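You operate a simulated robot arm through the tools that you are given. There is no shell and no other tool.

The job below is to be done with a simulated two-armed robot. You get a single attempt, and the scene is never put back.

TASK
Drain all four lines on the grey desk to 0 bar.
Fine: shut the HIGH levers E and Y first, join blue by lever J, open the VENT lever R and shut it again; leave the other levers; no red lamp.

Only the result counts: the job must be done as asked and must still hold three seconds after the hand-in. Knocking over, shifting, dropping, spilling or breaking anything else fails it.

THE ROBOT
Two 7-joint arms with fingered hands on one trunk that stands fixed in place. Base frame: the origin is at the foot of the trunk, x ahead of it, y to its left, z up; the work surface is at about z = 90.5. Units: cm, rad, N and s.
The left shoulder is at [7, 15.3, 124.7], the right one opposite. With the tool pointing down near the work surface each hand reaches from about 10 to 86 cm from the base axis, measured 20 degrees to its own side. Payload 3.9 kg a hand.
Tool frame (each hand has its own): the origin (TCP) lies between the finger pads and is the grasp point; the fingertips stand 3 cm ahead of it; z points along the fingers, y is the line along which they close. The gripper opens to 10.4 cm; its body begins 3.5 cm behind the TCP. The gripper is a hand of 4 fingers: y runs from the thumb to the fingers, the wrist lies at [-1.7, -10.4, -17.8] in the tool frame, and closing takes about 1.5 s.
Orientation is that of the tool frame in the base frame, as [roll, pitch, yaw] about the fixed x, y, z axes, in that order (R = Rz(yaw) Ry(pitch) Rx(roll)). With the fingers straight down and the wrist toward the robot, the tool's x, y and z point along [0, 1, 0], [1, 0, 0] and [0, 0, -1] of the base frame.

THE INTERFACE
- The arms move only by the tool arm_command. It takes "left_plan", "right_plan" or both (then of equal length, played together; a hand with none holds still); each is a list of rows, each a list of 2 entries, a list of its own where there are three numbers: the shift along the base's x, y, z in m, then the turn, a rotation vector about the base's x, y, z in degrees. In form: [[[dx, dy, dz], [ax, ay, az]], ...]. A call has 1 to 20 rows; each row is the pose to reach, as a shift and turn from the pose commanded when the call began. "left_fingers" and "right_fingers" are, for a hand that has rows, the finger opening in m, from 0 to 0.104, set as the call begins (left out, the last holds). A row lasts 0.2 s, in which the tool goes at most 5 cm and 0.15 rad; a call with a longer step from one row to the next is refused whole, and so is a gripper value outside its range. A pose out of reach is approached as far as the arm can. The call stops where the force on the tool passes 40 N (or 10 N more than at its start, if that is more) or the arm is blocked; 0.2 s more then pass. Each finger travels about 7.2 cm/s and halts on what it meets, pressing with about 25 N; the grip force reading is that of the motor and also rises with nothing between the fingers. The clock runs only during rows and for 0.2 s after the last one: add rows that repeat a pose to give the fingers time. It gives the time, the measured TCP pose, the force on the tool (base axes), the opening and the grip force at its end, in the units of the frame above (readings bear some noise), with the torque about the TCP (base axes, N m) and any sound that the robot's microphone picked up.
- Cameras (640 x 400 px; columns grow to the right, rows downward): "scene" is now at [13.32, -2.57, 147.22]; the picture's right is [-0.28, -0.96, -0.00], its down [-0.59, 0.17, -0.79] and it looks along [0.76, -0.22, -0.62] (base axes); focal length 254 px, centre (320, 200). "left" rides on the left gripper at [-6.6, -9, -12.6] in its tool frame; the picture's right is [-0.78, -0.30, 0.56], its down [0.57, -0.70, 0.42] and it looks along [0.27, 0.65, 0.71] (tool axes); focal length 275 px, centre (320, 200). "right" rides on the right gripper at [6.6, -9, -12.6] in its tool frame; the picture's right is [-0.78, 0.30, -0.56], its down [-0.57, -0.70, 0.42] and it looks along [-0.26, 0.65, 0.71] (tool axes); focal length 275 px, centre (320, 200). There is no depth. A picture from a camera that has moved, and an enlarged one, comes with that camera's place and axes in the base frame and with its lens.
- snapshot(camera): a new picture of that camera. It takes no simulated time.
- slide_trunk(by): slides the trunk up (or, below 0, down) by that many cm; the arms and the scene camera ride with it, the base frame stays. It gives what a move gives, with no picture.
- move_fingers(index, middle, ring, thumb_bend, thumb_turn, hand): sets how far each is bent, from 0 (flat) to 1 (curled in); at 0.3 the hand is open as for a grip, at 0.7 the pads meet at the TCP. One left out holds its place. A second passes; each finger stops where it meets its share of the squeeze, and holds until it gets a number again. A gripper value or a shape takes the hand back. It gives what a move gives, with no picture; readings hold the bend of each and the force on the fingers (four entries, about 0 where the hand has none), thumb and palm. thumb_turn goes from beside the hand (0) to across from the fingers (1), as for a grip.
- set_grasp(shape, hand): the hand has 4 fingers and takes this shape, open, in about a second: jaw (thumb against the fingers, like two jaws); tri (thumb and two fingers); tip (a fingertip pinch); poke (one finger out to press); point (the index stretched); flat (the hand flat); cup (the hand cupped); fist (a fist). The gripper value then closes the fingers along that shape, each until it touches; the sizes above hold for jaw. It gives what a move gives, with no picture.
- aim_head(pan, tilt): turns the head with the scene camera to pan (to the left, within 1.501 rad either way) and tilt (down, from -0.506 to 1.204), counted from straight ahead of the robot. It gives what a move gives.
- inspect(camera, box): a new picture of the part [left, top, right, bottom] of that camera's present view, enlarged. It takes no simulated time.
- finish_job(): hands the job in; it is judged then, once.

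Places have to be worked out from the pictures, the camera data and where the tool is seen. Open the grippers and draw the arms clear of the work before you hand the job in, unless the task says otherwise.

The tools are called after "Call:" by a JSON object that holds its "op" and its "data". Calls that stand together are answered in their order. arm_command: Moves the arms, as the interface text tells. Its arguments: {"type":"object","properties":{"left_plan":{"type":"array"},"left_fingers":{"type":"number"},"right_plan":{"type":"array"},"right_fingers":{"type":"number"}},"required":[]} The other tools are called the same way: slide_trunk (by) moves the trunk up or down; set_grasp (shape, hand) gives the hand a shape; move_fingers (index, middle, ring, thumb_bend, thumb_turn, hand) moves the fingers one by one; aim_head (pan, tilt) turns the head that bears the scene camera; snapshot (camera) takes a picture; inspect (camera, box) takes an enlarged picture of a part of a camera's view; finish_job () hands the job in.

At the start:

```text
clock: 0.0
left_tool_pos: [56.71, -5.54, 122.29]
left_tcp_rot: [3.14, -0.001, 1.57]
left_ft_force: [-0.3, -0.2, 0.2]
left_wrist_torque: [-0.02, -0.02, 0.05]
left_grip_width: 10.35
left_finger_force: 0.0
left_shape: jaw
left_bend: [0.3, 0.3, 0.3, 0.3, 0.97]
left_finger forces: [0.1, 0.0, 0.1, 0.0, 0.1, 0.0]
right_tool_pos: [39.46, -46.11, 128.71]
right_tcp_rot: [-3.141, -0.001, 1.57]
right_ft_force: [0.3, 0.2, 0.0]
right_wrist_torque: [0.0, -0.01, 0.05]
right_grip_width: 10.36
right_finger_force: 0.1
right_shape: jaw
right_bend: [0.3, 0.3, 0.3, 0.3, 0.97]
right_finger forces: [0.0, 0.0, 0.0, 0.0, 0.0, 0.0]
trunk travel left (down, up): [-70.0, 24.0]
head pan, tilt (commanded): [-0.286, 0.663]
```

scene: 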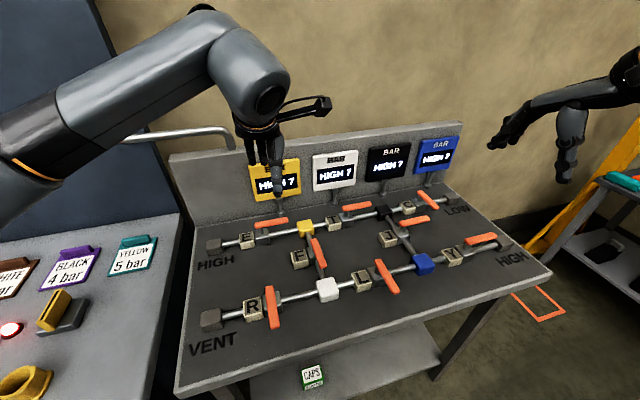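
right: 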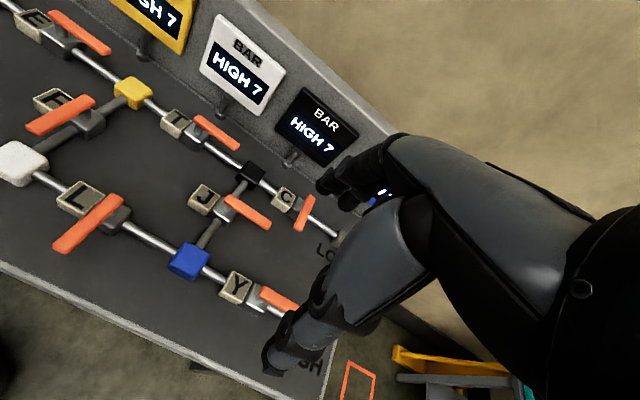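
left: 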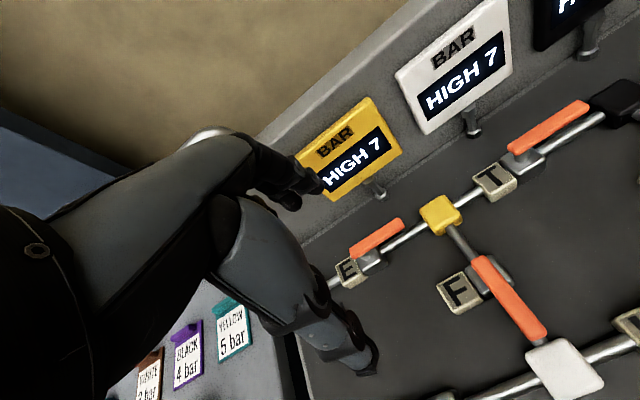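

I start by looking closely at the desk from the present views to read the levers and their positions.

Call:
{"op": "inspect", "data": {"camera": "scene", "box": [180, 180, 400, 340]}}

Call:
{"op": "inspect", "data": {"camera": "scene", "box": [340, 130, 560, 300]}}

Call:
{"op": "inspect", "data": {"camera": "right", "box": [0, 0, 340, 380]}}

Call:
{"op": "inspect", "data": {"camera": "left", "box": [300, 60, 640, 400]}}

```text
2.50 times, centred on (290, 260) of scene
camera zoom: at [13.32, -2.57, 147.22], right [-0.28, -0.96, 0.0], down [-0.59, 0.17, -0.79], along [0.76, -0.22, -0.62], focal length 634 px, centre (395, 50)
```

zoom: 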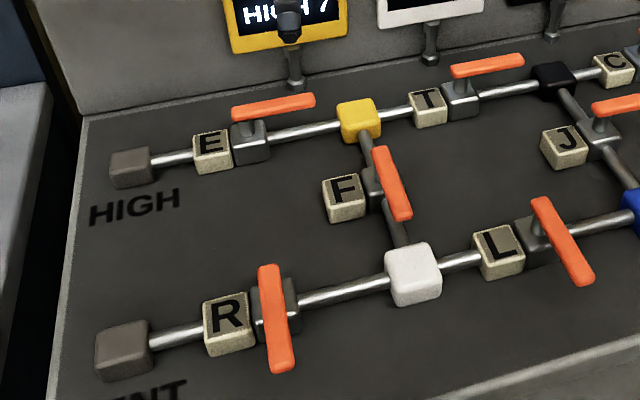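

```text
2.35 times, centred on (450, 215) of scene
camera zoom: at [13.32, -2.57, 147.22], right [-0.28, -0.96, 0.0], down [-0.59, 0.17, -0.79], along [0.76, -0.22, -0.62], focal length 597 px, centre (14, 165)
```

zoom: 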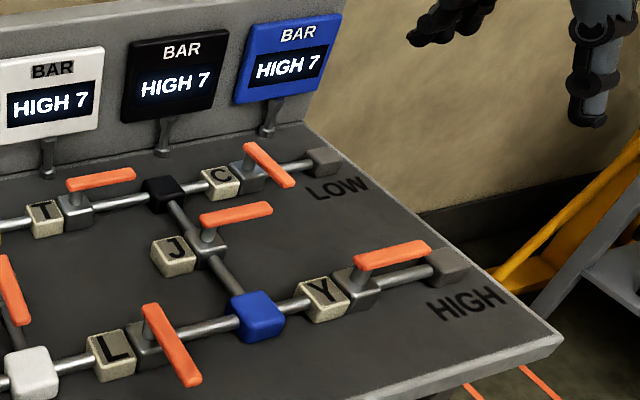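

```text
1.05 times, centred on (170, 190) of right (not enlarged: the box is as wide or as high as the picture)
camera zoom: at [30.53, -39.4, 141.13], right [0.3, -0.78, 0.56], down [-0.7, -0.57, -0.42], along [0.65, -0.26, -0.71], focal length 290 px, centre (478, 210)
```

zoom: 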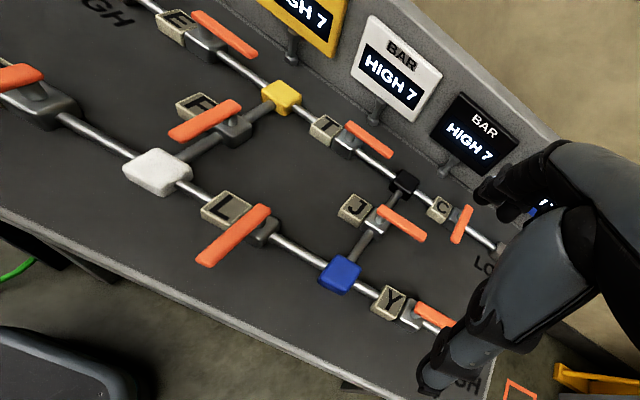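

```text
1.18 times, centred on (470, 230) of left
camera zoom: at [47.62, -12.13, 134.78], right [-0.3, -0.78, -0.56], down [-0.7, 0.57, -0.42], along [0.65, 0.27, -0.71], focal length 324 px, centre (144, 165)
```

zoom: 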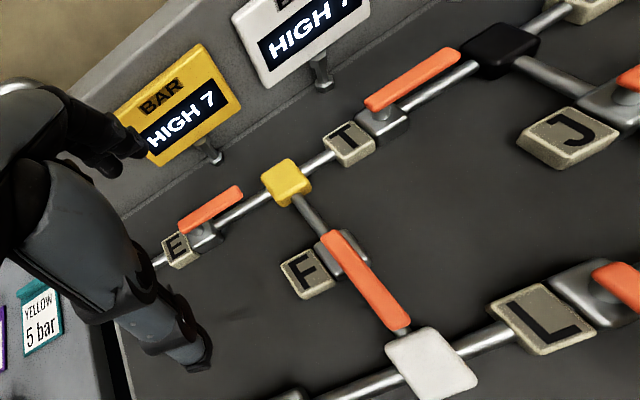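

The levers look plain: along the pipe is open (E, T, F, Y), across is shut (R, L, J, C). I look around with the head to find any lamp and the rest of the desk before moving.

Call:
{"op": "aim_head", "data": {"pan": -0.6, "tilt": 0.75}}

Call:
{"op": "snapshot", "data": {"camera": "scene"}}

Call:
{"op": "aim_head", "data": {"pan": 0.4, "tilt": 0.75}}

Call:
{"op": "snapshot", "data": {"camera": "scene"}}

```text
clock: 0.8
left_tool_pos: [56.55, -5.55, 122.3]
left_tcp_rot: [-3.141, -0.002, 1.57]
left_ft_force: [-0.5, 0.2, -1.0]
left_wrist_torque: [-0.04, 0.02, -0.03]
left_grip_width: 10.38
left_finger_force: 0.1
left_shape: jaw
left_bend: [0.3, 0.3, 0.3, 0.3, 0.97]
left_finger forces: [0.0, 0.1, 0.1, 0.1, 0.1, 0.0]
right_tool_pos: [39.51, -45.98, 128.54]
right_tcp_rot: [3.14, -0.001, 1.571]
right_ft_force: [0.1, -0.2, 0.2]
right_wrist_torque: [-0.02, 0.02, -0.03]
right_grip_width: 10.37
right_finger_force: 0.1
right_shape: jaw
right_bend: [0.3, 0.3, 0.3, 0.3, 0.97]
right_finger forces: [0.1, 0.1, 0.0, 0.1, 0.0, 0.0]
trunk travel left (down, up): [-70.0, 24.0]
head pan, tilt (commanded): [-0.6, 0.75]
```

```text
taken
camera scene: at [11.87, -4.81, 146.48], right [-0.56, -0.83, 0.0], down [-0.56, 0.38, -0.73], along [0.6, -0.41, -0.68], focal length 254 px, centre (320, 200)
```

scene: 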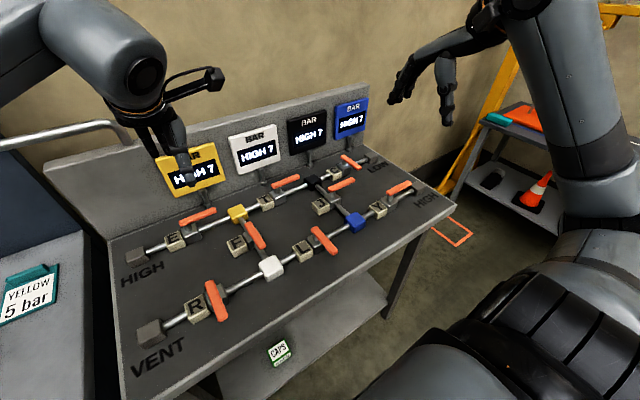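

```text
clock: 2.1
left_tool_pos: [56.68, -5.6, 122.35]
left_tcp_rot: [-3.14, -0.001, 1.571]
left_ft_force: [0.1, -0.7, -0.2]
left_wrist_torque: [0.02, 0.01, -0.01]
left_grip_width: 10.34
left_finger_force: 0.0
left_shape: jaw
left_bend: [0.3, 0.3, 0.3, 0.3, 0.97]
left_finger forces: [0.0, 0.0, 0.0, 0.1, 0.0, 0.0]
right_tool_pos: [39.55, -46.0, 128.55]
right_tcp_rot: [3.141, -0.001, 1.571]
right_ft_force: [0.2, -0.5, -0.1]
right_wrist_torque: [0.02, 0.02, 0.01]
right_grip_width: 10.38
right_finger_force: 0.1
right_shape: jaw
right_bend: [0.3, 0.3, 0.3, 0.3, 0.97]
right_finger forces: [0.1, 0.0, 0.0, 0.0, 0.0, 0.1]
trunk travel left (down, up): [-70.0, 24.0]
head pan, tilt (commanded): [0.4, 0.75]
```

```text
taken
camera scene: at [12.67, 3.08, 146.48], right [0.39, -0.92, 0.0], down [-0.63, -0.26, -0.73], along [0.67, 0.28, -0.68], focal length 254 px, centre (320, 200)
```

scene: 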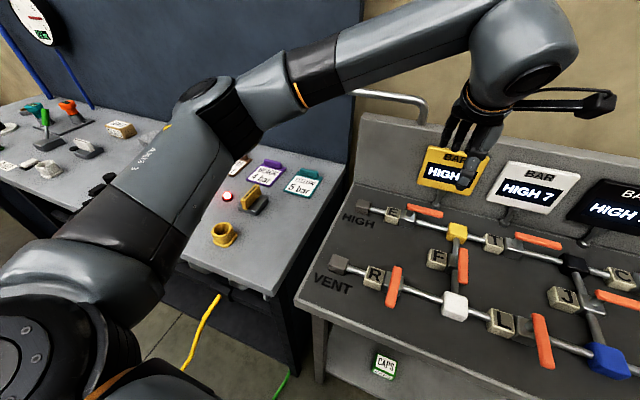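

There is a red light on the blue bench to the left; I look at it and at the gauges up close.

Call:
{"op": "inspect", "data": {"camera": "scene", "box": [180, 140, 340, 260]}}

Call:
{"op": "inspect", "data": {"camera": "scene", "box": [300, 130, 480, 300]}}

Call:
{"op": "inspect", "data": {"camera": "scene", "box": [460, 150, 640, 390]}}

Call:
{"op": "inspect", "data": {"camera": "scene", "box": [0, 0, 140, 190]}}

```text
3.33 times, centred on (260, 200) of scene
camera zoom: at [12.67, 3.08, 146.48], right [0.39, -0.92, 0.0], down [-0.63, -0.26, -0.73], along [0.67, 0.28, -0.68], focal length 846 px, centre (520, 200)
```

zoom: 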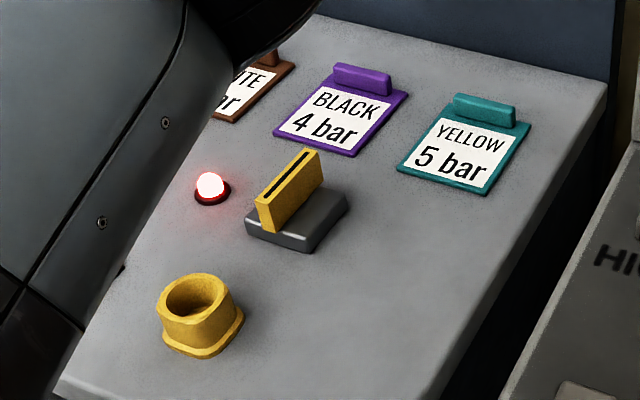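

```text
2.35 times, centred on (390, 215) of scene
camera zoom: at [12.67, 3.08, 146.48], right [0.39, -0.92, 0.0], down [-0.63, -0.26, -0.73], along [0.67, 0.28, -0.68], focal length 597 px, centre (155, 165)
```

zoom: 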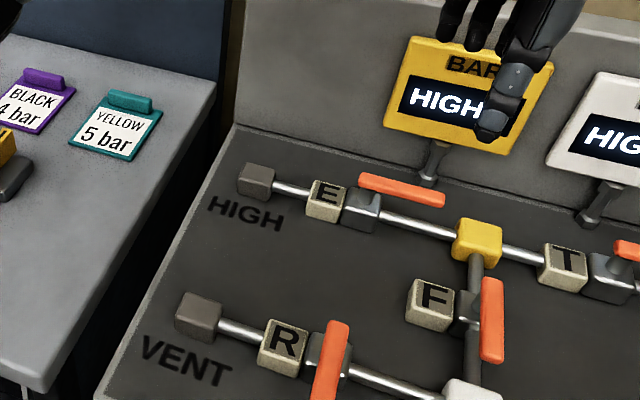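

```text
1.67 times, centred on (550, 270) of scene
camera zoom: at [12.67, 3.08, 146.48], right [0.39, -0.92, 0.0], down [-0.63, -0.26, -0.73], along [0.67, 0.28, -0.68], focal length 423 px, centre (-63, 83)
```

zoom: 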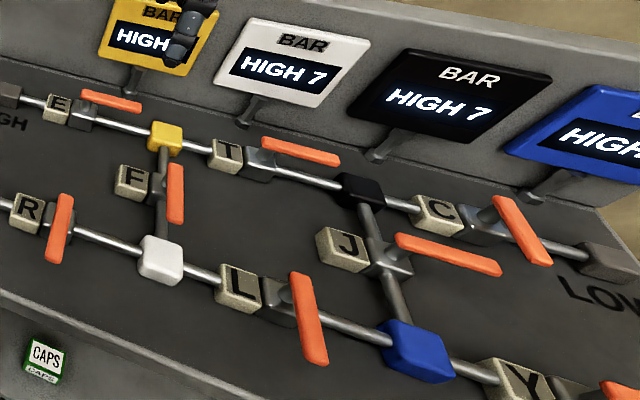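

```text
2.11 times, centred on (70, 95) of scene
camera zoom: at [12.67, 3.08, 146.48], right [0.39, -0.92, 0.0], down [-0.63, -0.26, -0.73], along [0.67, 0.28, -0.68], focal length 534 px, centre (846, 421)
```

zoom: 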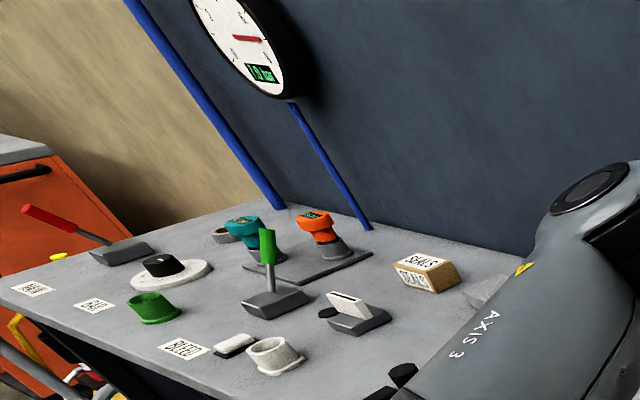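

The red lamp sits on the neighbouring bench next to its own switch and I will keep an eye on it. Next I try the poke shape on both hands, high above the desk, to see which finger sticks out.

Call:
{"op": "set_grasp", "data": {"hand": "left", "shape": "poke"}}

Call:
{"op": "set_grasp", "data": {"hand": "right", "shape": "poke"}}

Call:
{"op": "aim_head", "data": {"pan": -0.286, "tilt": 0.663}}

Call:
{"op": "snapshot", "data": {"camera": "scene"}}

Call:
{"op": "snapshot", "data": {"camera": "left"}}

Call:
{"op": "snapshot", "data": {"camera": "right"}}

```text
clock: 3.0
left_tool_pos: [56.68, -5.63, 122.36]
left_tcp_rot: [-3.141, 0.0, 1.57]
left_ft_force: [0.3, -0.5, -0.1]
left_wrist_torque: [-0.01, 0.0, -0.01]
left_grip_width: 0.0
left_finger_force: 0.1
left_shape: poke
left_bend: [0.7, 0.7, 0.99, 1.0, 1.0]
left_finger forces: [0.0, 0.0, 0.0, 0.1, 0.0, 0.0]
right_tool_pos: [39.5, -46.07, 128.66]
right_tcp_rot: [3.141, 0.0, 1.571]
right_ft_force: [-0.3, -0.6, -0.3]
right_wrist_torque: [0.02, 0.02, 0.02]
right_grip_width: 10.36
right_finger_force: 0.0
right_shape: jaw
right_bend: [0.3, 0.3, 0.3, 0.3, 0.97]
right_finger forces: [0.1, 0.1, 0.0, 0.0, 0.0, 0.0]
trunk travel left (down, up): [-70.0, 24.0]
head pan, tilt (commanded): [0.4, 0.75]
```

```text
clock: 3.9
left_tool_pos: [56.63, -5.68, 122.29]
left_tcp_rot: [-3.141, 0.001, 1.572]
left_ft_force: [0.6, -0.3, -0.4]
left_wrist_torque: [0.0, 0.01, -0.02]
left_grip_width: 0.01
left_finger_force: 0.0
left_shape: poke
left_bend: [0.7, 0.7, 0.99, 1.0, 1.0]
left_finger forces: [0.0, 0.0, 0.0, 0.1, 0.0, 0.1]
right_tool_pos: [39.63, -45.96, 128.62]
right_tcp_rot: [-3.141, 0.0, 1.57]
right_ft_force: [-0.1, -0.4, 0.7]
right_wrist_torque: [0.04, 0.02, 0.01]
right_grip_width: 0.01
right_finger_force: 0.0
right_shape: poke
right_bend: [0.7, 0.7, 0.99, 1.0, 1.0]
right_finger forces: [0.1, 0.0, 0.0, 0.1, 0.0, 0.1]
trunk travel left (down, up): [-70.0, 24.0]
head pan, tilt (commanded): [0.4, 0.75]
```

```text
clock: 4.9
left_tool_pos: [56.64, -5.45, 122.31]
left_tcp_rot: [-3.141, -0.001, 1.573]
left_ft_force: [0.6, 0.6, 0.4]
left_wrist_torque: [-0.01, -0.01, -0.01]
left_grip_width: 0.0
left_finger_force: 0.1
left_shape: poke
left_bend: [0.7, 0.7, 0.99, 1.0, 1.0]
left_finger forces: [0.1, 0.0, 0.0, 0.0, 0.0, 0.0]
right_tool_pos: [39.52, -45.98, 128.66]
right_tcp_rot: [-3.14, 0.0, 1.57]
right_ft_force: [0.1, -0.4, -0.7]
right_wrist_torque: [0.02, 0.01, 0.02]
right_grip_width: 0.0
right_finger_force: 0.0
right_shape: poke
right_bend: [0.7, 0.7, 0.99, 1.0, 1.0]
right_finger forces: [0.1, 0.1, 0.1, 0.1, 0.1, 0.0]
trunk travel left (down, up): [-70.0, 24.0]
head pan, tilt (commanded): [-0.286, 0.663]
```

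```text
taken
camera scene: at [13.31, -2.56, 147.22], right [-0.28, -0.96, 0.0], down [-0.59, 0.17, -0.79], along [0.76, -0.22, -0.62], focal length 254 px, centre (320, 200)
```

scene: 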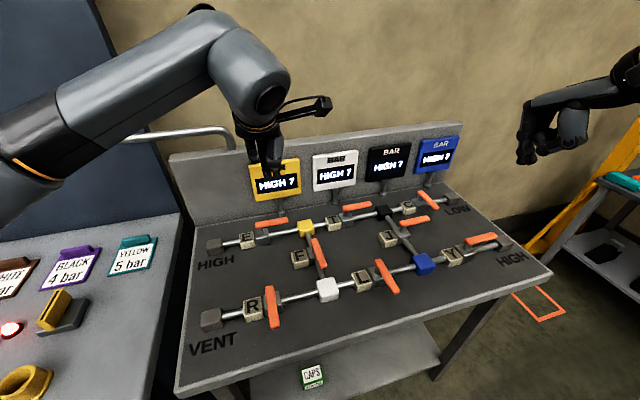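

```text
taken
camera left: at [47.62, -12.13, 134.78], right [-0.3, -0.78, -0.56], down [-0.7, 0.57, -0.42], along [0.65, 0.27, -0.71], focal length 275 px, centre (320, 200)
```

left: 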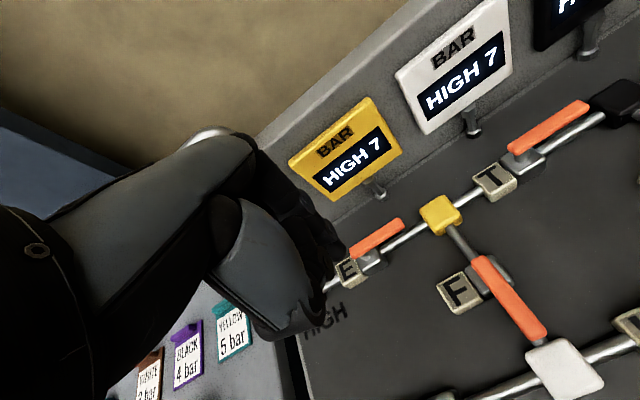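

```text
taken
camera right: at [30.53, -39.39, 141.13], right [0.3, -0.78, 0.56], down [-0.7, -0.57, -0.42], along [0.65, -0.26, -0.71], focal length 275 px, centre (320, 200)
```

right: 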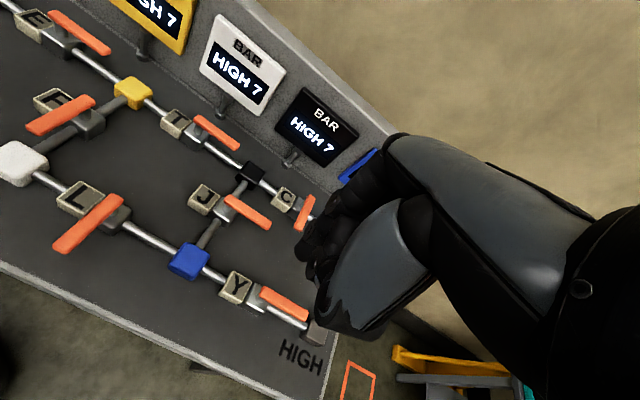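

I look closer at the hand in the poke shape.

Call:
{"op": "inspect", "data": {"camera": "scene", "box": [220, 80, 350, 200]}}

Call:
{"op": "inspect", "data": {"camera": "left", "box": [180, 120, 400, 360]}}

Call:
{"op": "inspect", "data": {"camera": "scene", "box": [500, 50, 640, 180]}}

```text
3.33 times, centred on (285, 140) of scene
camera zoom: at [13.31, -2.56, 147.22], right [-0.28, -0.96, 0.0], down [-0.59, 0.17, -0.79], along [0.76, -0.22, -0.62], focal length 846 px, centre (437, 400)
```

zoom: 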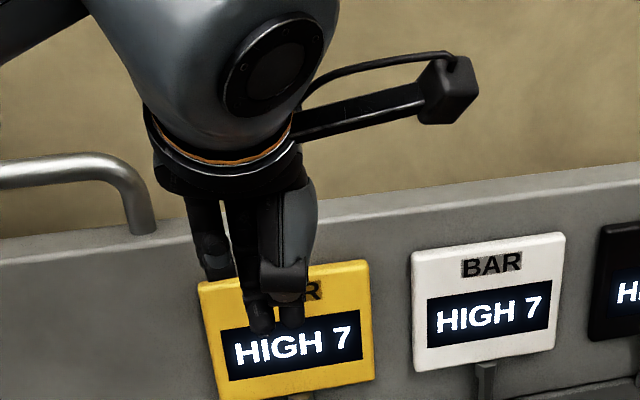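

```text
1.67 times, centred on (290, 240) of left
camera zoom: at [47.62, -12.13, 134.78], right [-0.3, -0.78, -0.56], down [-0.7, 0.57, -0.42], along [0.65, 0.27, -0.71], focal length 459 px, centre (370, 133)
```

zoom: 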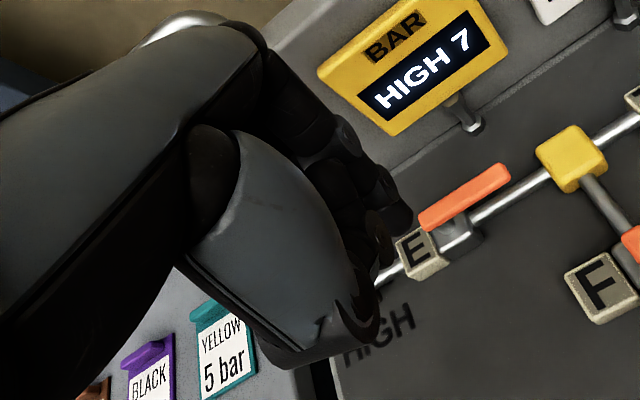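

```text
3.08 times, centred on (570, 115) of scene
camera zoom: at [13.31, -2.56, 147.22], right [-0.28, -0.96, 0.0], down [-0.59, 0.17, -0.79], along [0.76, -0.22, -0.62], focal length 780 px, centre (-449, 462)
```

zoom: 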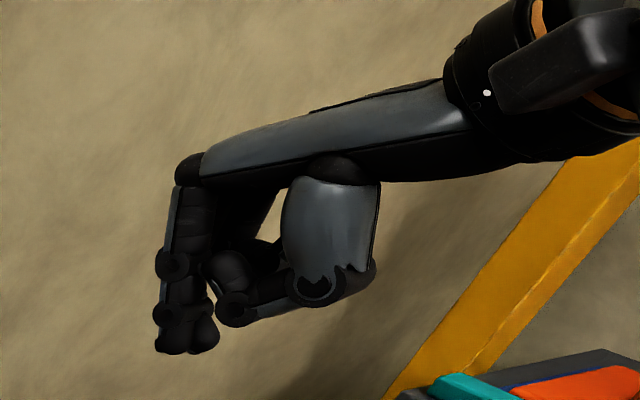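

In the poke shape the curled thumb would get in the way, so I'll straddle the levers with a partly open jaw, fingers on one side and thumb on the other. From the pictures, E's handle runs from its pivot near (68.5, -0.8) to about (68.5, -9) at z ≈ 97. I take the jaw shape again and bring the left hand above it.

Call:
{"op": "set_grasp", "data": {"hand": "left", "shape": "jaw"}}

Call:
{"op": "set_grasp", "data": {"hand": "right", "shape": "jaw"}}

Call:
{"op": "arm_command", "data": {"left_plan": [[[0.02, -0.003, -0.005], [0, 0, 0]], [[0.045, -0.006, -0.015], [0, 0, 0]], [[0.07, -0.009, -0.03], [0, 0, 0]], [[0.095, -0.012, -0.055], [0, 0, 0]], [[0.11, -0.015, -0.085], [0, 0, 0]], [[0.118, -0.015, -0.115], [0, 0, 0]], [[0.118, -0.015, -0.14], [0, 0, 0]], [[0.118, -0.015, -0.155], [0, 0, 0]], [[0.118, -0.015, -0.155], [0, 0, 0]]], "left_fingers": 0.05}}

Call:
{"op": "snapshot", "data": {"camera": "left"}}

Call:
{"op": "snapshot", "data": {"camera": "scene"}}

Call:
{"op": "snapshot", "data": {"camera": "right"}}

```text
clock: 5.8
left_tool_pos: [56.67, -5.51, 122.31]
left_tcp_rot: [3.14, 0.0, 1.571]
left_ft_force: [0.1, -0.1, 0.1]
left_wrist_torque: [0.04, -0.02, -0.01]
left_grip_width: 10.38
left_finger_force: 0.1
left_shape: jaw
left_bend: [0.3, 0.3, 0.3, 0.3, 0.97]
left_finger forces: [0.0, 0.1, 0.2, 0.0, 0.0, 0.1]
right_tool_pos: [39.52, -46.13, 128.59]
right_tcp_rot: [-3.141, 0.0, 1.571]
right_ft_force: [0.0, -0.4, 0.6]
right_wrist_torque: [-0.02, -0.04, -0.01]
right_grip_width: 0.0
right_finger_force: 0.1
right_shape: poke
right_bend: [0.7, 0.7, 0.99, 1.0, 1.0]
right_finger forces: [0.0, 0.1, 0.0, 0.1, 0.0, 0.0]
trunk travel left (down, up): [-70.0, 24.0]
head pan, tilt (commanded): [-0.286, 0.663]
```

```text
clock: 6.7
left_tool_pos: [56.55, -5.54, 122.35]
left_tcp_rot: [-3.141, 0.0, 1.571]
left_ft_force: [-0.5, 0.0, 0.4]
left_wrist_torque: [-0.02, -0.06, -0.03]
left_grip_width: 10.4
left_finger_force: 0.0
left_shape: jaw
left_bend: [0.3, 0.3, 0.3, 0.3, 0.97]
left_finger forces: [0.0, 0.0, 0.0, 0.0, 0.1, 0.1]
right_tool_pos: [39.42, -46.01, 128.53]
right_tcp_rot: [-3.141, -0.002, 1.571]
right_ft_force: [0.2, 0.4, 0.4]
right_wrist_torque: [0.0, 0.05, -0.02]
right_grip_width: 10.4
right_finger_force: 0.1
right_shape: jaw
right_bend: [0.3, 0.3, 0.3, 0.3, 0.97]
right_finger forces: [0.0, 0.0, 0.0, 0.0, 0.1, 0.0]
trunk travel left (down, up): [-70.0, 24.0]
head pan, tilt (commanded): [-0.286, 0.663]
```

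```text
clock: 8.7
left_tool_pos: [68.59, -7.01, 106.82]
left_tcp_rot: [-3.141, 0.001, 1.572]
left_ft_force: [0.4, -0.1, -0.3]
left_wrist_torque: [-0.01, -0.01, 0.0]
left_grip_width: 5.04
left_finger_force: 0.0
left_shape: jaw
left_bend: [0.74, 0.45, 0.42, 0.69, 1.0]
left_finger forces: [0.1, 0.1, 0.0, 0.1, 0.1, 0.1]
right_tool_pos: [39.47, -46.03, 128.49]
right_tcp_rot: [3.141, 0.0, 1.569]
right_ft_force: [0.0, -0.2, 0.5]
right_wrist_torque: [0.01, -0.03, -0.02]
right_grip_width: 10.38
right_finger_force: 0.2
right_shape: jaw
right_bend: [0.3, 0.3, 0.3, 0.3, 0.97]
right_finger forces: [0.0, 0.0, 0.0, 0.1, 0.0, 0.1]
trunk travel left (down, up): [-70.0, 24.0]
head pan, tilt (commanded): [-0.286, 0.663]
```

```text
taken
camera left: at [59.52, -13.53, 119.25], right [-0.3, -0.78, -0.56], down [-0.7, 0.57, -0.42], along [0.65, 0.27, -0.71], focal length 275 px, centre (320, 200)
```

left: 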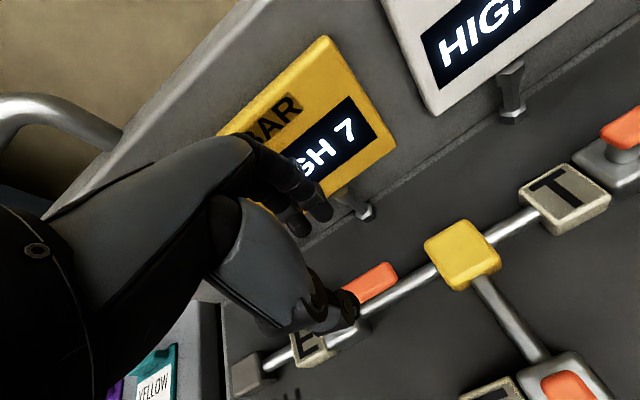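

```text
taken
camera scene: at [13.3, -2.57, 147.22], right [-0.28, -0.96, 0.0], down [-0.59, 0.17, -0.79], along [0.76, -0.22, -0.62], focal length 254 px, centre (320, 200)
```

scene: 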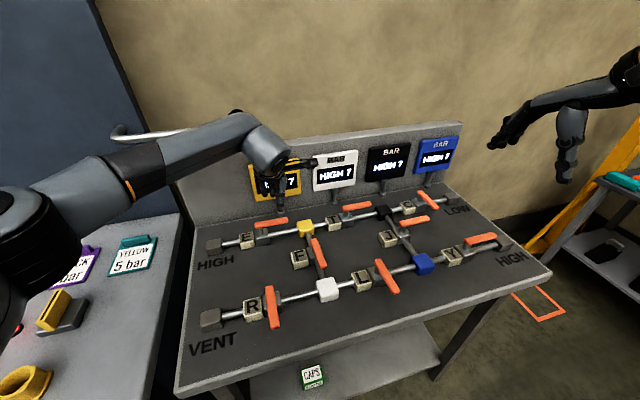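

```text
taken
camera right: at [30.52, -39.4, 141.13], right [0.3, -0.78, 0.56], down [-0.7, -0.57, -0.42], along [0.65, -0.26, -0.71], focal length 275 px, centre (320, 200)
```

right: 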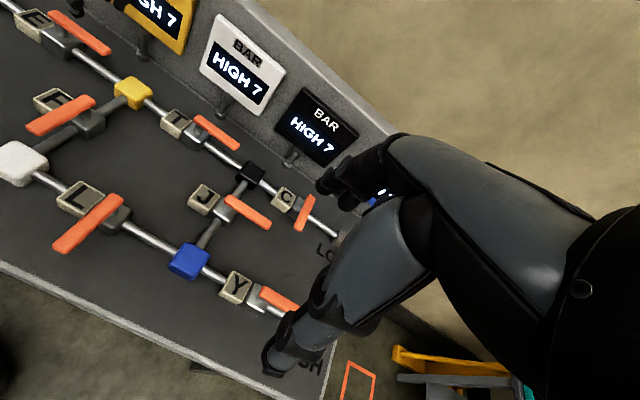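

The left hand is now about 9 cm above E's handle. I look closely at the finger arrangement before lowering.

Call:
{"op": "inspect", "data": {"camera": "left", "box": [190, 120, 450, 390]}}

Call:
{"op": "inspect", "data": {"camera": "scene", "box": [220, 120, 350, 260]}}

```text
1.48 times, centred on (320, 255) of left
camera zoom: at [59.52, -13.53, 119.25], right [-0.3, -0.78, -0.56], down [-0.7, 0.57, -0.42], along [0.65, 0.27, -0.71], focal length 408 px, centre (320, 118)
```

zoom: 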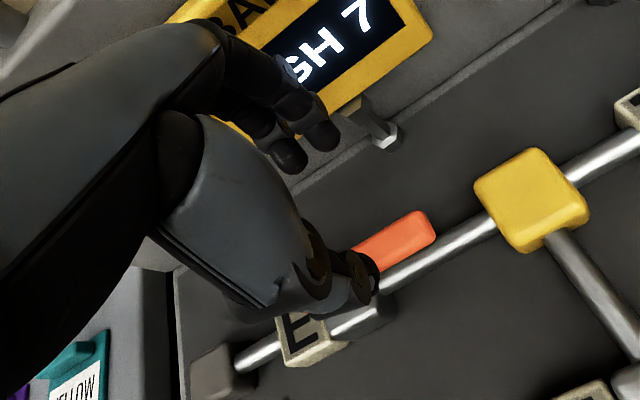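

```text
2.86 times, centred on (285, 190) of scene
camera zoom: at [13.3, -2.57, 147.22], right [-0.28, -0.96, 0.0], down [-0.59, 0.17, -0.79], along [0.76, -0.22, -0.62], focal length 725 px, centre (420, 229)
```

zoom: 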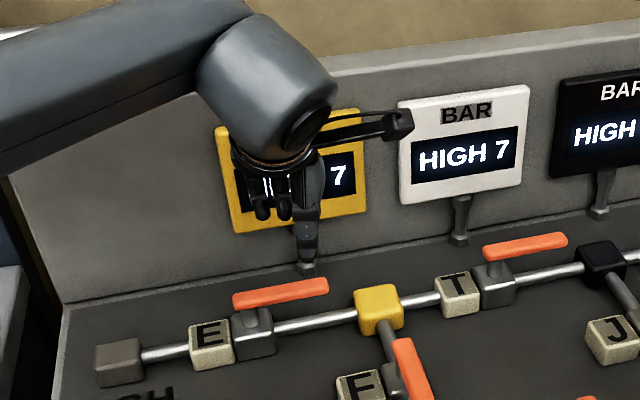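

The thumb is on the robot's side (x ≈ 65) and the fingers on the far side (x ≈ 71), with E's handle at x ≈ 68.4 between them. I lower the hand 9 cm straight down over the handle.

Call:
{"op": "arm_command", "data": {"left_plan": [[[0, 0, -0.015], [0, 0, 0]], [[0, 0, -0.03], [0, 0, 0]], [[0, 0, -0.045], [0, 0, 0]], [[0, 0, -0.06], [0, 0, 0]], [[0, 0, -0.07], [0, 0, 0]], [[0, 0, -0.08], [0, 0, 0]], [[0, 0, -0.09], [0, 0, 0]], [[0, 0, -0.09], [0, 0, 0]]]}}

Call:
{"op": "snapshot", "data": {"camera": "left"}}

Call:
{"op": "inspect", "data": {"camera": "scene", "box": [200, 150, 340, 270]}}

Call:
{"op": "inspect", "data": {"camera": "right", "box": [0, 0, 160, 120]}}

```text
clock: 10.5
left_tool_pos: [68.57, -6.98, 97.87]
left_tcp_rot: [3.141, -0.002, 1.57]
left_ft_force: [-0.5, 0.2, -0.4]
left_wrist_torque: [0.02, -0.02, -0.01]
left_grip_width: 5.02
left_finger_force: 0.0
left_shape: jaw
left_bend: [0.74, 0.45, 0.42, 0.69, 1.0]
left_finger forces: [0.0, 0.1, 0.0, 0.0, 0.0, 0.1]
right_tool_pos: [39.45, -45.97, 128.63]
right_tcp_rot: [3.141, 0.0, 1.57]
right_ft_force: [0.1, 0.0, 0.9]
right_wrist_torque: [-0.03, 0.02, 0.0]
right_grip_width: 10.39
right_finger_force: 0.2
right_shape: jaw
right_bend: [0.3, 0.3, 0.3, 0.3, 0.97]
right_finger forces: [0.0, 0.0, 0.0, 0.0, 0.0, 0.1]
trunk travel left (down, up): [-70.0, 24.0]
head pan, tilt (commanded): [-0.286, 0.663]
```

```text
taken
camera left: at [59.51, -13.6, 110.26], right [-0.3, -0.78, -0.56], down [-0.7, 0.57, -0.42], along [0.65, 0.27, -0.71], focal length 275 px, centre (320, 200)
```

left: 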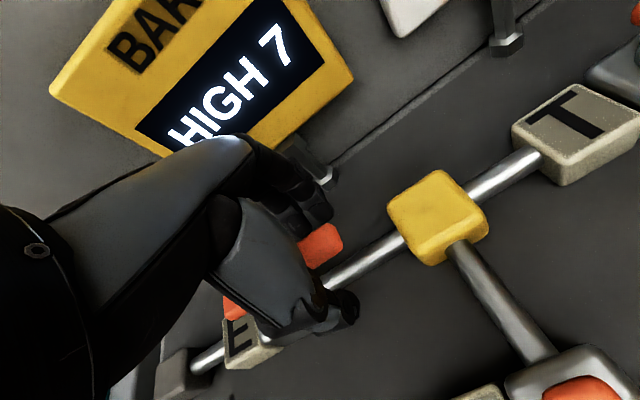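

```text
3.33 times, centred on (270, 210) of scene
camera zoom: at [13.3, -2.56, 147.22], right [-0.28, -0.96, 0.0], down [-0.59, 0.17, -0.79], along [0.76, -0.22, -0.62], focal length 846 px, centre (487, 167)
```

zoom: 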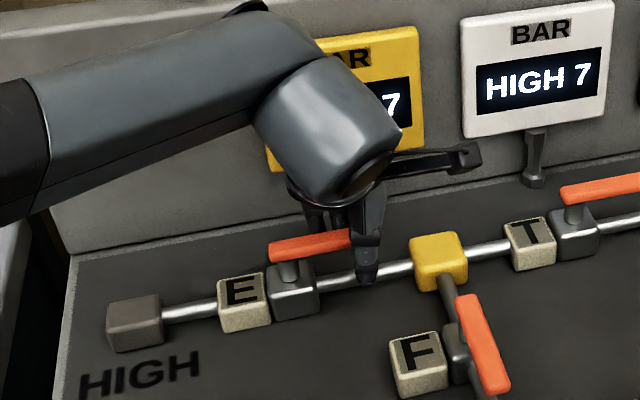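

```text
3.33 times, centred on (80, 60) of right
camera zoom: at [30.52, -39.39, 141.14], right [0.3, -0.78, 0.56], down [-0.7, -0.57, -0.42], along [0.65, -0.26, -0.71], focal length 918 px, centre (1120, 667)
```

zoom: 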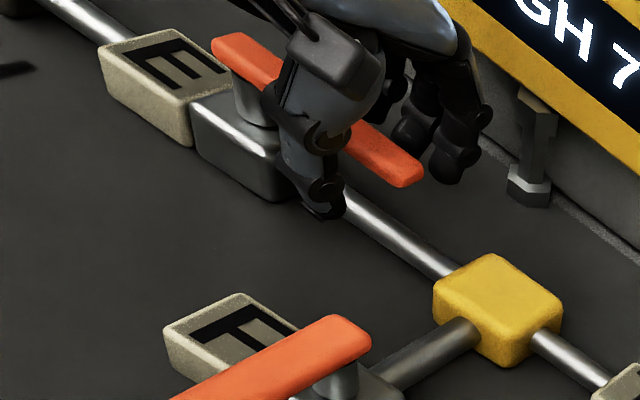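

The handle now lies between the thumb and the fingers without touching. I narrow the jaw loosely around it and swing it 45° clockwise about its post at (68.5, -0.6), turning the hand along.

Call:
{"op": "arm_command", "data": {"left_plan": [[[0, 0, 0], [0, 0, 0]], [[0, 0, 0], [0, 0, 0]], [[0, 0, 0], [0, 0, 0]], [[-0.00835, 0.00055, 0], [0, 0, -7.5]], [[-0.01656, 0.00218, 0], [0, 0, -15]], [[-0.02449, 0.00487, 0], [0, 0, -22.5]], [[-0.032, 0.00857, 0], [0, 0, -30]], [[-0.03896, 0.01322, 0], [0, 0, -37.5]], [[-0.04525, 0.01875, 0], [0, 0, -45]], [[-0.04525, 0.01875, 0], [0, 0, -45]]], "left_fingers": 0.024}}

Call:
{"op": "snapshot", "data": {"camera": "left"}}

Call:
{"op": "inspect", "data": {"camera": "scene", "box": [180, 140, 360, 280]}}

Call:
{"op": "inspect", "data": {"camera": "right", "box": [0, 0, 160, 120]}}

```text
clock: 12.7
left_tool_pos: [64.24, -5.45, 97.83]
left_tcp_rot: [3.141, -0.001, 0.851]
left_ft_force: [0.4, -0.3, -0.2]
left_wrist_torque: [-0.01, 0.0, -0.02]
left_grip_width: 2.43
left_finger_force: 0.1
left_shape: jaw
left_bend: [0.73, 0.57, 0.55, 0.74, 1.0]
left_finger forces: [0.1, 0.0, 0.1, 0.0, 0.1, 0.0]
left hand out of reach, approached as far as the arm can: row 9, 10
right_tool_pos: [39.47, -46.14, 128.5]
right_tcp_rot: [3.141, 0.0, 1.572]
right_ft_force: [0.8, 0.4, -0.4]
right_wrist_torque: [0.0, 0.0, 0.02]
right_grip_width: 10.39
right_finger_force: 0.1
right_shape: jaw
right_bend: [0.3, 0.3, 0.3, 0.3, 0.97]
right_finger forces: [0.0, 0.0, 0.0, 0.0, 0.1, 0.0]
trunk travel left (down, up): [-70.0, 24.0]
head pan, tilt (commanded): [-0.286, 0.663]
```

```text
taken
camera left: at [53.04, -4.51, 110.23], right [-0.73, -0.39, -0.56], down [-0.15, 0.89, -0.42], along [0.66, -0.23, -0.71], focal length 275 px, centre (320, 200)
```

left: 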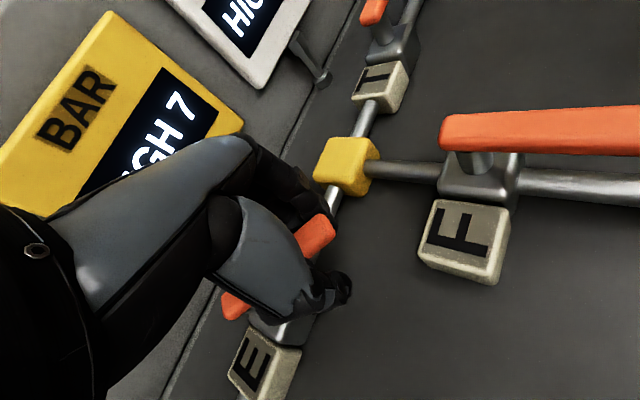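

```text
2.86 times, centred on (270, 210) of scene
camera zoom: at [13.32, -2.61, 147.22], right [-0.28, -0.96, 0.0], down [-0.59, 0.17, -0.79], along [0.76, -0.22, -0.62], focal length 725 px, centre (463, 171)
```

zoom: 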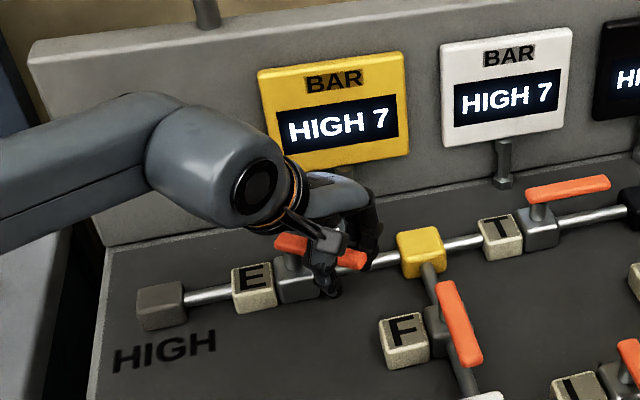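

```text
3.33 times, centred on (80, 60) of right
camera zoom: at [30.54, -39.44, 141.12], right [0.3, -0.78, 0.56], down [-0.7, -0.57, -0.42], along [0.65, -0.26, -0.71], focal length 918 px, centre (1120, 667)
```

zoom: 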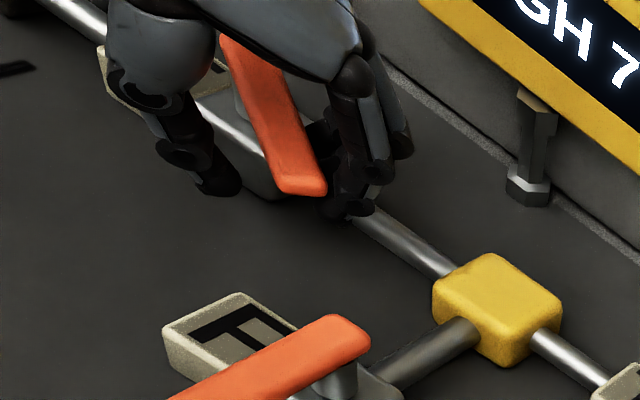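

The handle followed to about 40°, but the left wrist cannot turn further. I keep the hand's turn fixed at about 50°, widen the jaw to 5 cm so the outer finger can keep pushing from the right side, and translate along the handle's arc.

Call:
{"op": "arm_command", "data": {"left_plan": [[[0, 0, 0], [0, 0, 5]], [[0, 0, 0], [0, 0, 5]], [[-0.008, -0.001, 0], [0, 0, 5]], [[-0.0155, 0, 0], [0, 0, 5]], [[-0.024, 0.0035, 0], [0, 0, 5]], [[-0.0315, 0.0077, 0], [0, 0, 5]], [[-0.035, 0.011, 0], [0, 0, 5]], [[-0.0385, 0.015, 0], [0, 0, 5]], [[-0.0385, 0.015, 0], [0, 0, 5]]], "left_fingers": 0.05}}

Call:
{"op": "snapshot", "data": {"camera": "left"}}

Call:
{"op": "inspect", "data": {"camera": "scene", "box": [180, 140, 360, 280]}}

Call:
{"op": "inspect", "data": {"camera": "right", "box": [0, 0, 160, 120]}}

```text
clock: 14.7
left_tool_pos: [60.39, -3.93, 97.81]
left_tcp_rot: [-3.141, 0.001, 0.938]
left_ft_force: [0.5, 0.3, -0.7]
left_wrist_torque: [-0.01, 0.04, -0.03]
left_grip_width: 4.98
left_finger_force: 0.0
left_shape: jaw
left_bend: [0.74, 0.45, 0.41, 0.69, 1.0]
left_finger forces: [0.0, 0.0, 0.4, 0.0, 0.0, 0.0]
right_tool_pos: [39.53, -46.02, 128.53]
right_tcp_rot: [-3.141, -0.001, 1.57]
right_ft_force: [0.6, -0.1, -1.1]
right_wrist_torque: [0.01, -0.03, 0.0]
right_grip_width: 10.4
right_finger_force: 0.1
right_shape: jaw
right_bend: [0.3, 0.3, 0.3, 0.3, 0.97]
right_finger forces: [0.0, 0.0, 0.0, 0.1, 0.0, 0.0]
trunk travel left (down, up): [-70.0, 24.0]
head pan, tilt (commanded): [-0.286, 0.663]
```

```text
taken
camera left: at [49.11, -3.93, 110.25], right [-0.7, -0.45, -0.56], down [-0.23, 0.88, -0.42], along [0.68, -0.17, -0.71], focal length 275 px, centre (320, 200)
```

left: 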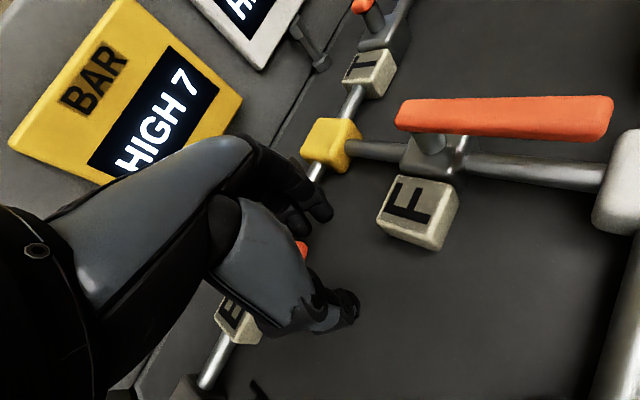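

```text
2.86 times, centred on (270, 210) of scene
camera zoom: at [13.34, -2.58, 147.22], right [-0.28, -0.96, 0.0], down [-0.59, 0.17, -0.79], along [0.76, -0.22, -0.62], focal length 725 px, centre (463, 171)
```

zoom: 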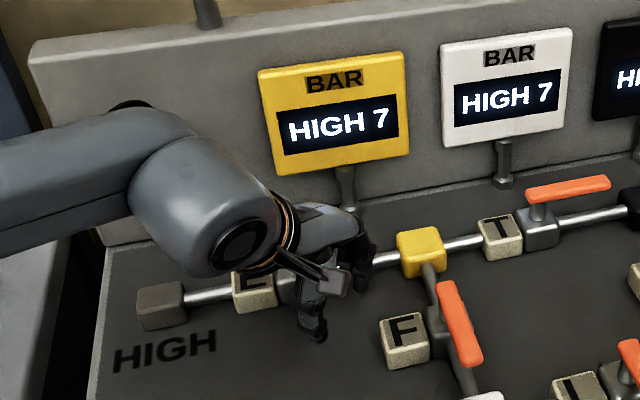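

```text
3.33 times, centred on (80, 60) of right
camera zoom: at [30.56, -39.41, 141.12], right [0.3, -0.78, 0.56], down [-0.7, -0.57, -0.42], along [0.65, -0.26, -0.71], focal length 918 px, centre (1120, 667)
```

zoom: 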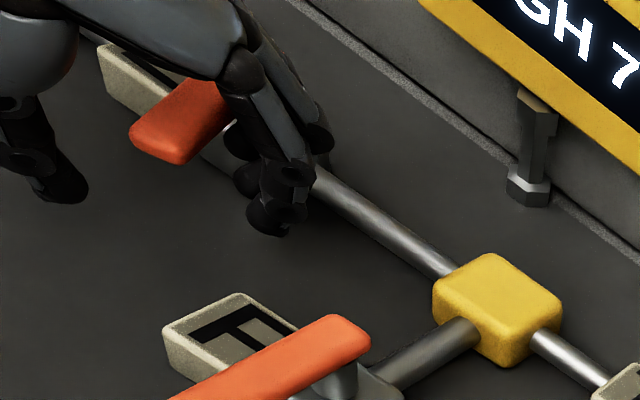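

E's handle is at roughly 75–80° now with no notable force. I push a little further in +y and look again.

Call:
{"op": "arm_command", "data": {"left_plan": [[[-0.003, 0.004, 0], [0, 0, 0]], [[-0.005, 0.008, 0], [0, 0, 0]], [[-0.005, 0.008, 0], [0, 0, 0]]]}}

Call:
{"op": "inspect", "data": {"camera": "right", "box": [0, 0, 160, 120]}}

Call:
{"op": "inspect", "data": {"camera": "scene", "box": [180, 180, 360, 320]}}

```text
clock: 15.5
left_tool_pos: [60.1, -3.16, 97.81]
left_tcp_rot: [-3.14, 0.0, 0.938]
left_ft_force: [0.3, 0.7, 0.5]
left_wrist_torque: [-0.02, 0.02, 0.02]
left_grip_width: 4.96
left_finger_force: 0.0
left_shape: jaw
left_bend: [0.74, 0.45, 0.42, 0.69, 1.0]
left_finger forces: [0.0, 0.0, 0.1, 0.0, 0.1, 0.1]
right_tool_pos: [39.55, -46.06, 128.6]
right_tcp_rot: [3.141, 0.0, 1.571]
right_ft_force: [-0.4, 0.4, -0.2]
right_wrist_torque: [-0.01, -0.01, -0.01]
right_grip_width: 10.38
right_finger_force: 0.0
right_shape: jaw
right_bend: [0.3, 0.3, 0.3, 0.3, 0.97]
right_finger forces: [0.1, 0.0, 0.0, 0.0, 0.0, 0.0]
trunk travel left (down, up): [-70.0, 24.0]
head pan, tilt (commanded): [-0.286, 0.663]
```

```text
3.33 times, centred on (80, 60) of right
camera zoom: at [30.55, -39.42, 141.12], right [0.3, -0.78, 0.56], down [-0.7, -0.57, -0.42], along [0.65, -0.26, -0.71], focal length 918 px, centre (1120, 667)
```

zoom: 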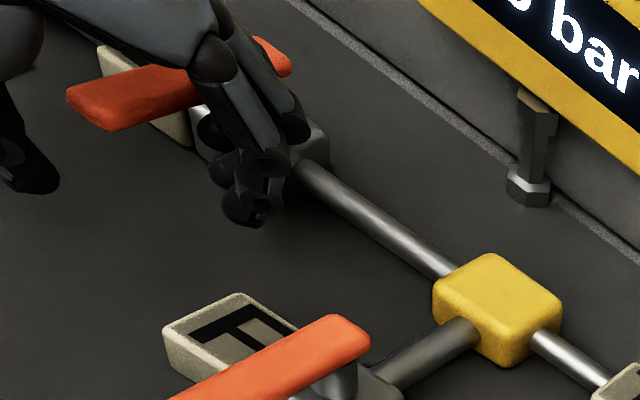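

```text
2.86 times, centred on (270, 250) of scene
camera zoom: at [13.33, -2.6, 147.22], right [-0.28, -0.96, 0.0], down [-0.59, 0.17, -0.79], along [0.76, -0.22, -0.62], focal length 725 px, centre (463, 57)
```

zoom: 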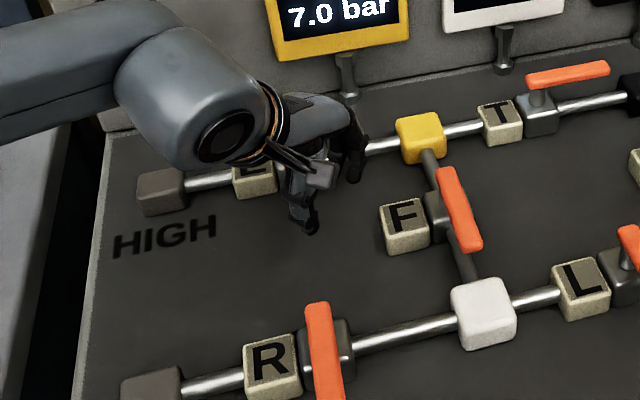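

E's handle now points straight toward the robot (across its pipe), and the yellow gauge changed from "HIGH 7" to "7.0 bar". I check all gauges before backing off.

Call:
{"op": "snapshot", "data": {"camera": "scene"}}

Call:
{"op": "inspect", "data": {"camera": "scene", "box": [230, 130, 470, 220]}}

Call:
{"op": "snapshot", "data": {"camera": "right"}}

```text
taken
camera scene: at [13.33, -2.6, 147.22], right [-0.28, -0.96, 0.0], down [-0.59, 0.17, -0.79], along [0.76, -0.22, -0.62], focal length 254 px, centre (320, 200)
```

scene: 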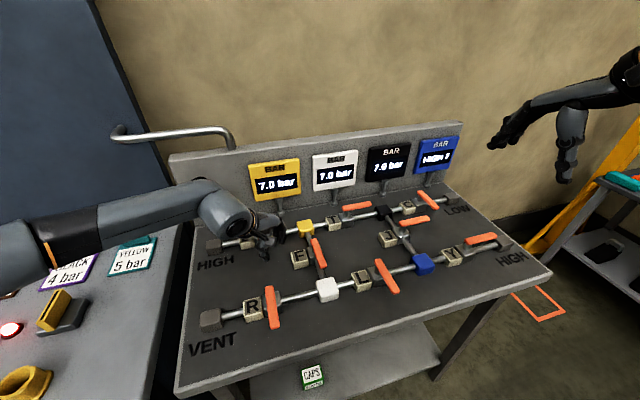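

```text
2.67 times, centred on (350, 175) of scene
camera zoom: at [13.33, -2.6, 147.22], right [-0.28, -0.96, 0.0], down [-0.59, 0.17, -0.79], along [0.76, -0.22, -0.62], focal length 676 px, centre (240, 267)
```

zoom: 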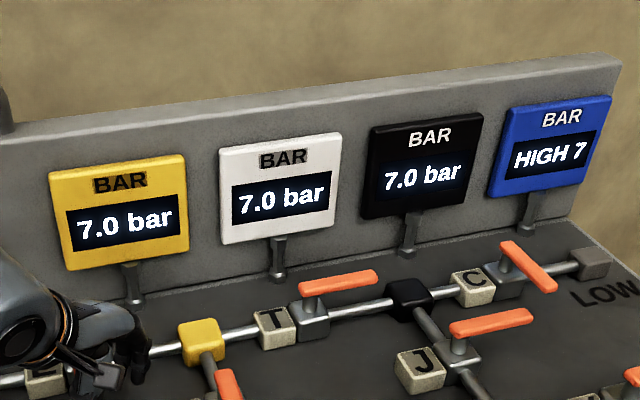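

```text
taken
camera right: at [30.55, -39.42, 141.12], right [0.3, -0.78, 0.56], down [-0.7, -0.57, -0.42], along [0.65, -0.26, -0.71], focal length 275 px, centre (320, 200)
```

right: 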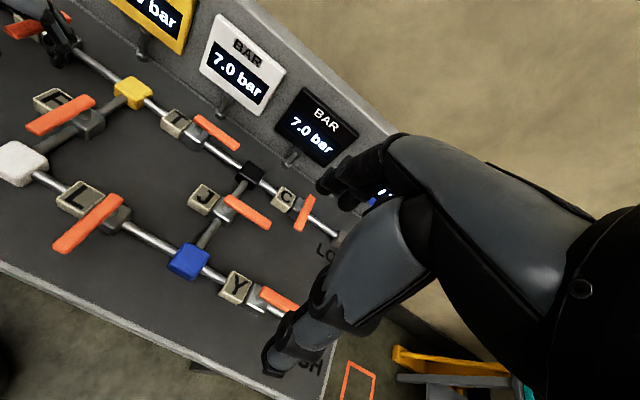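

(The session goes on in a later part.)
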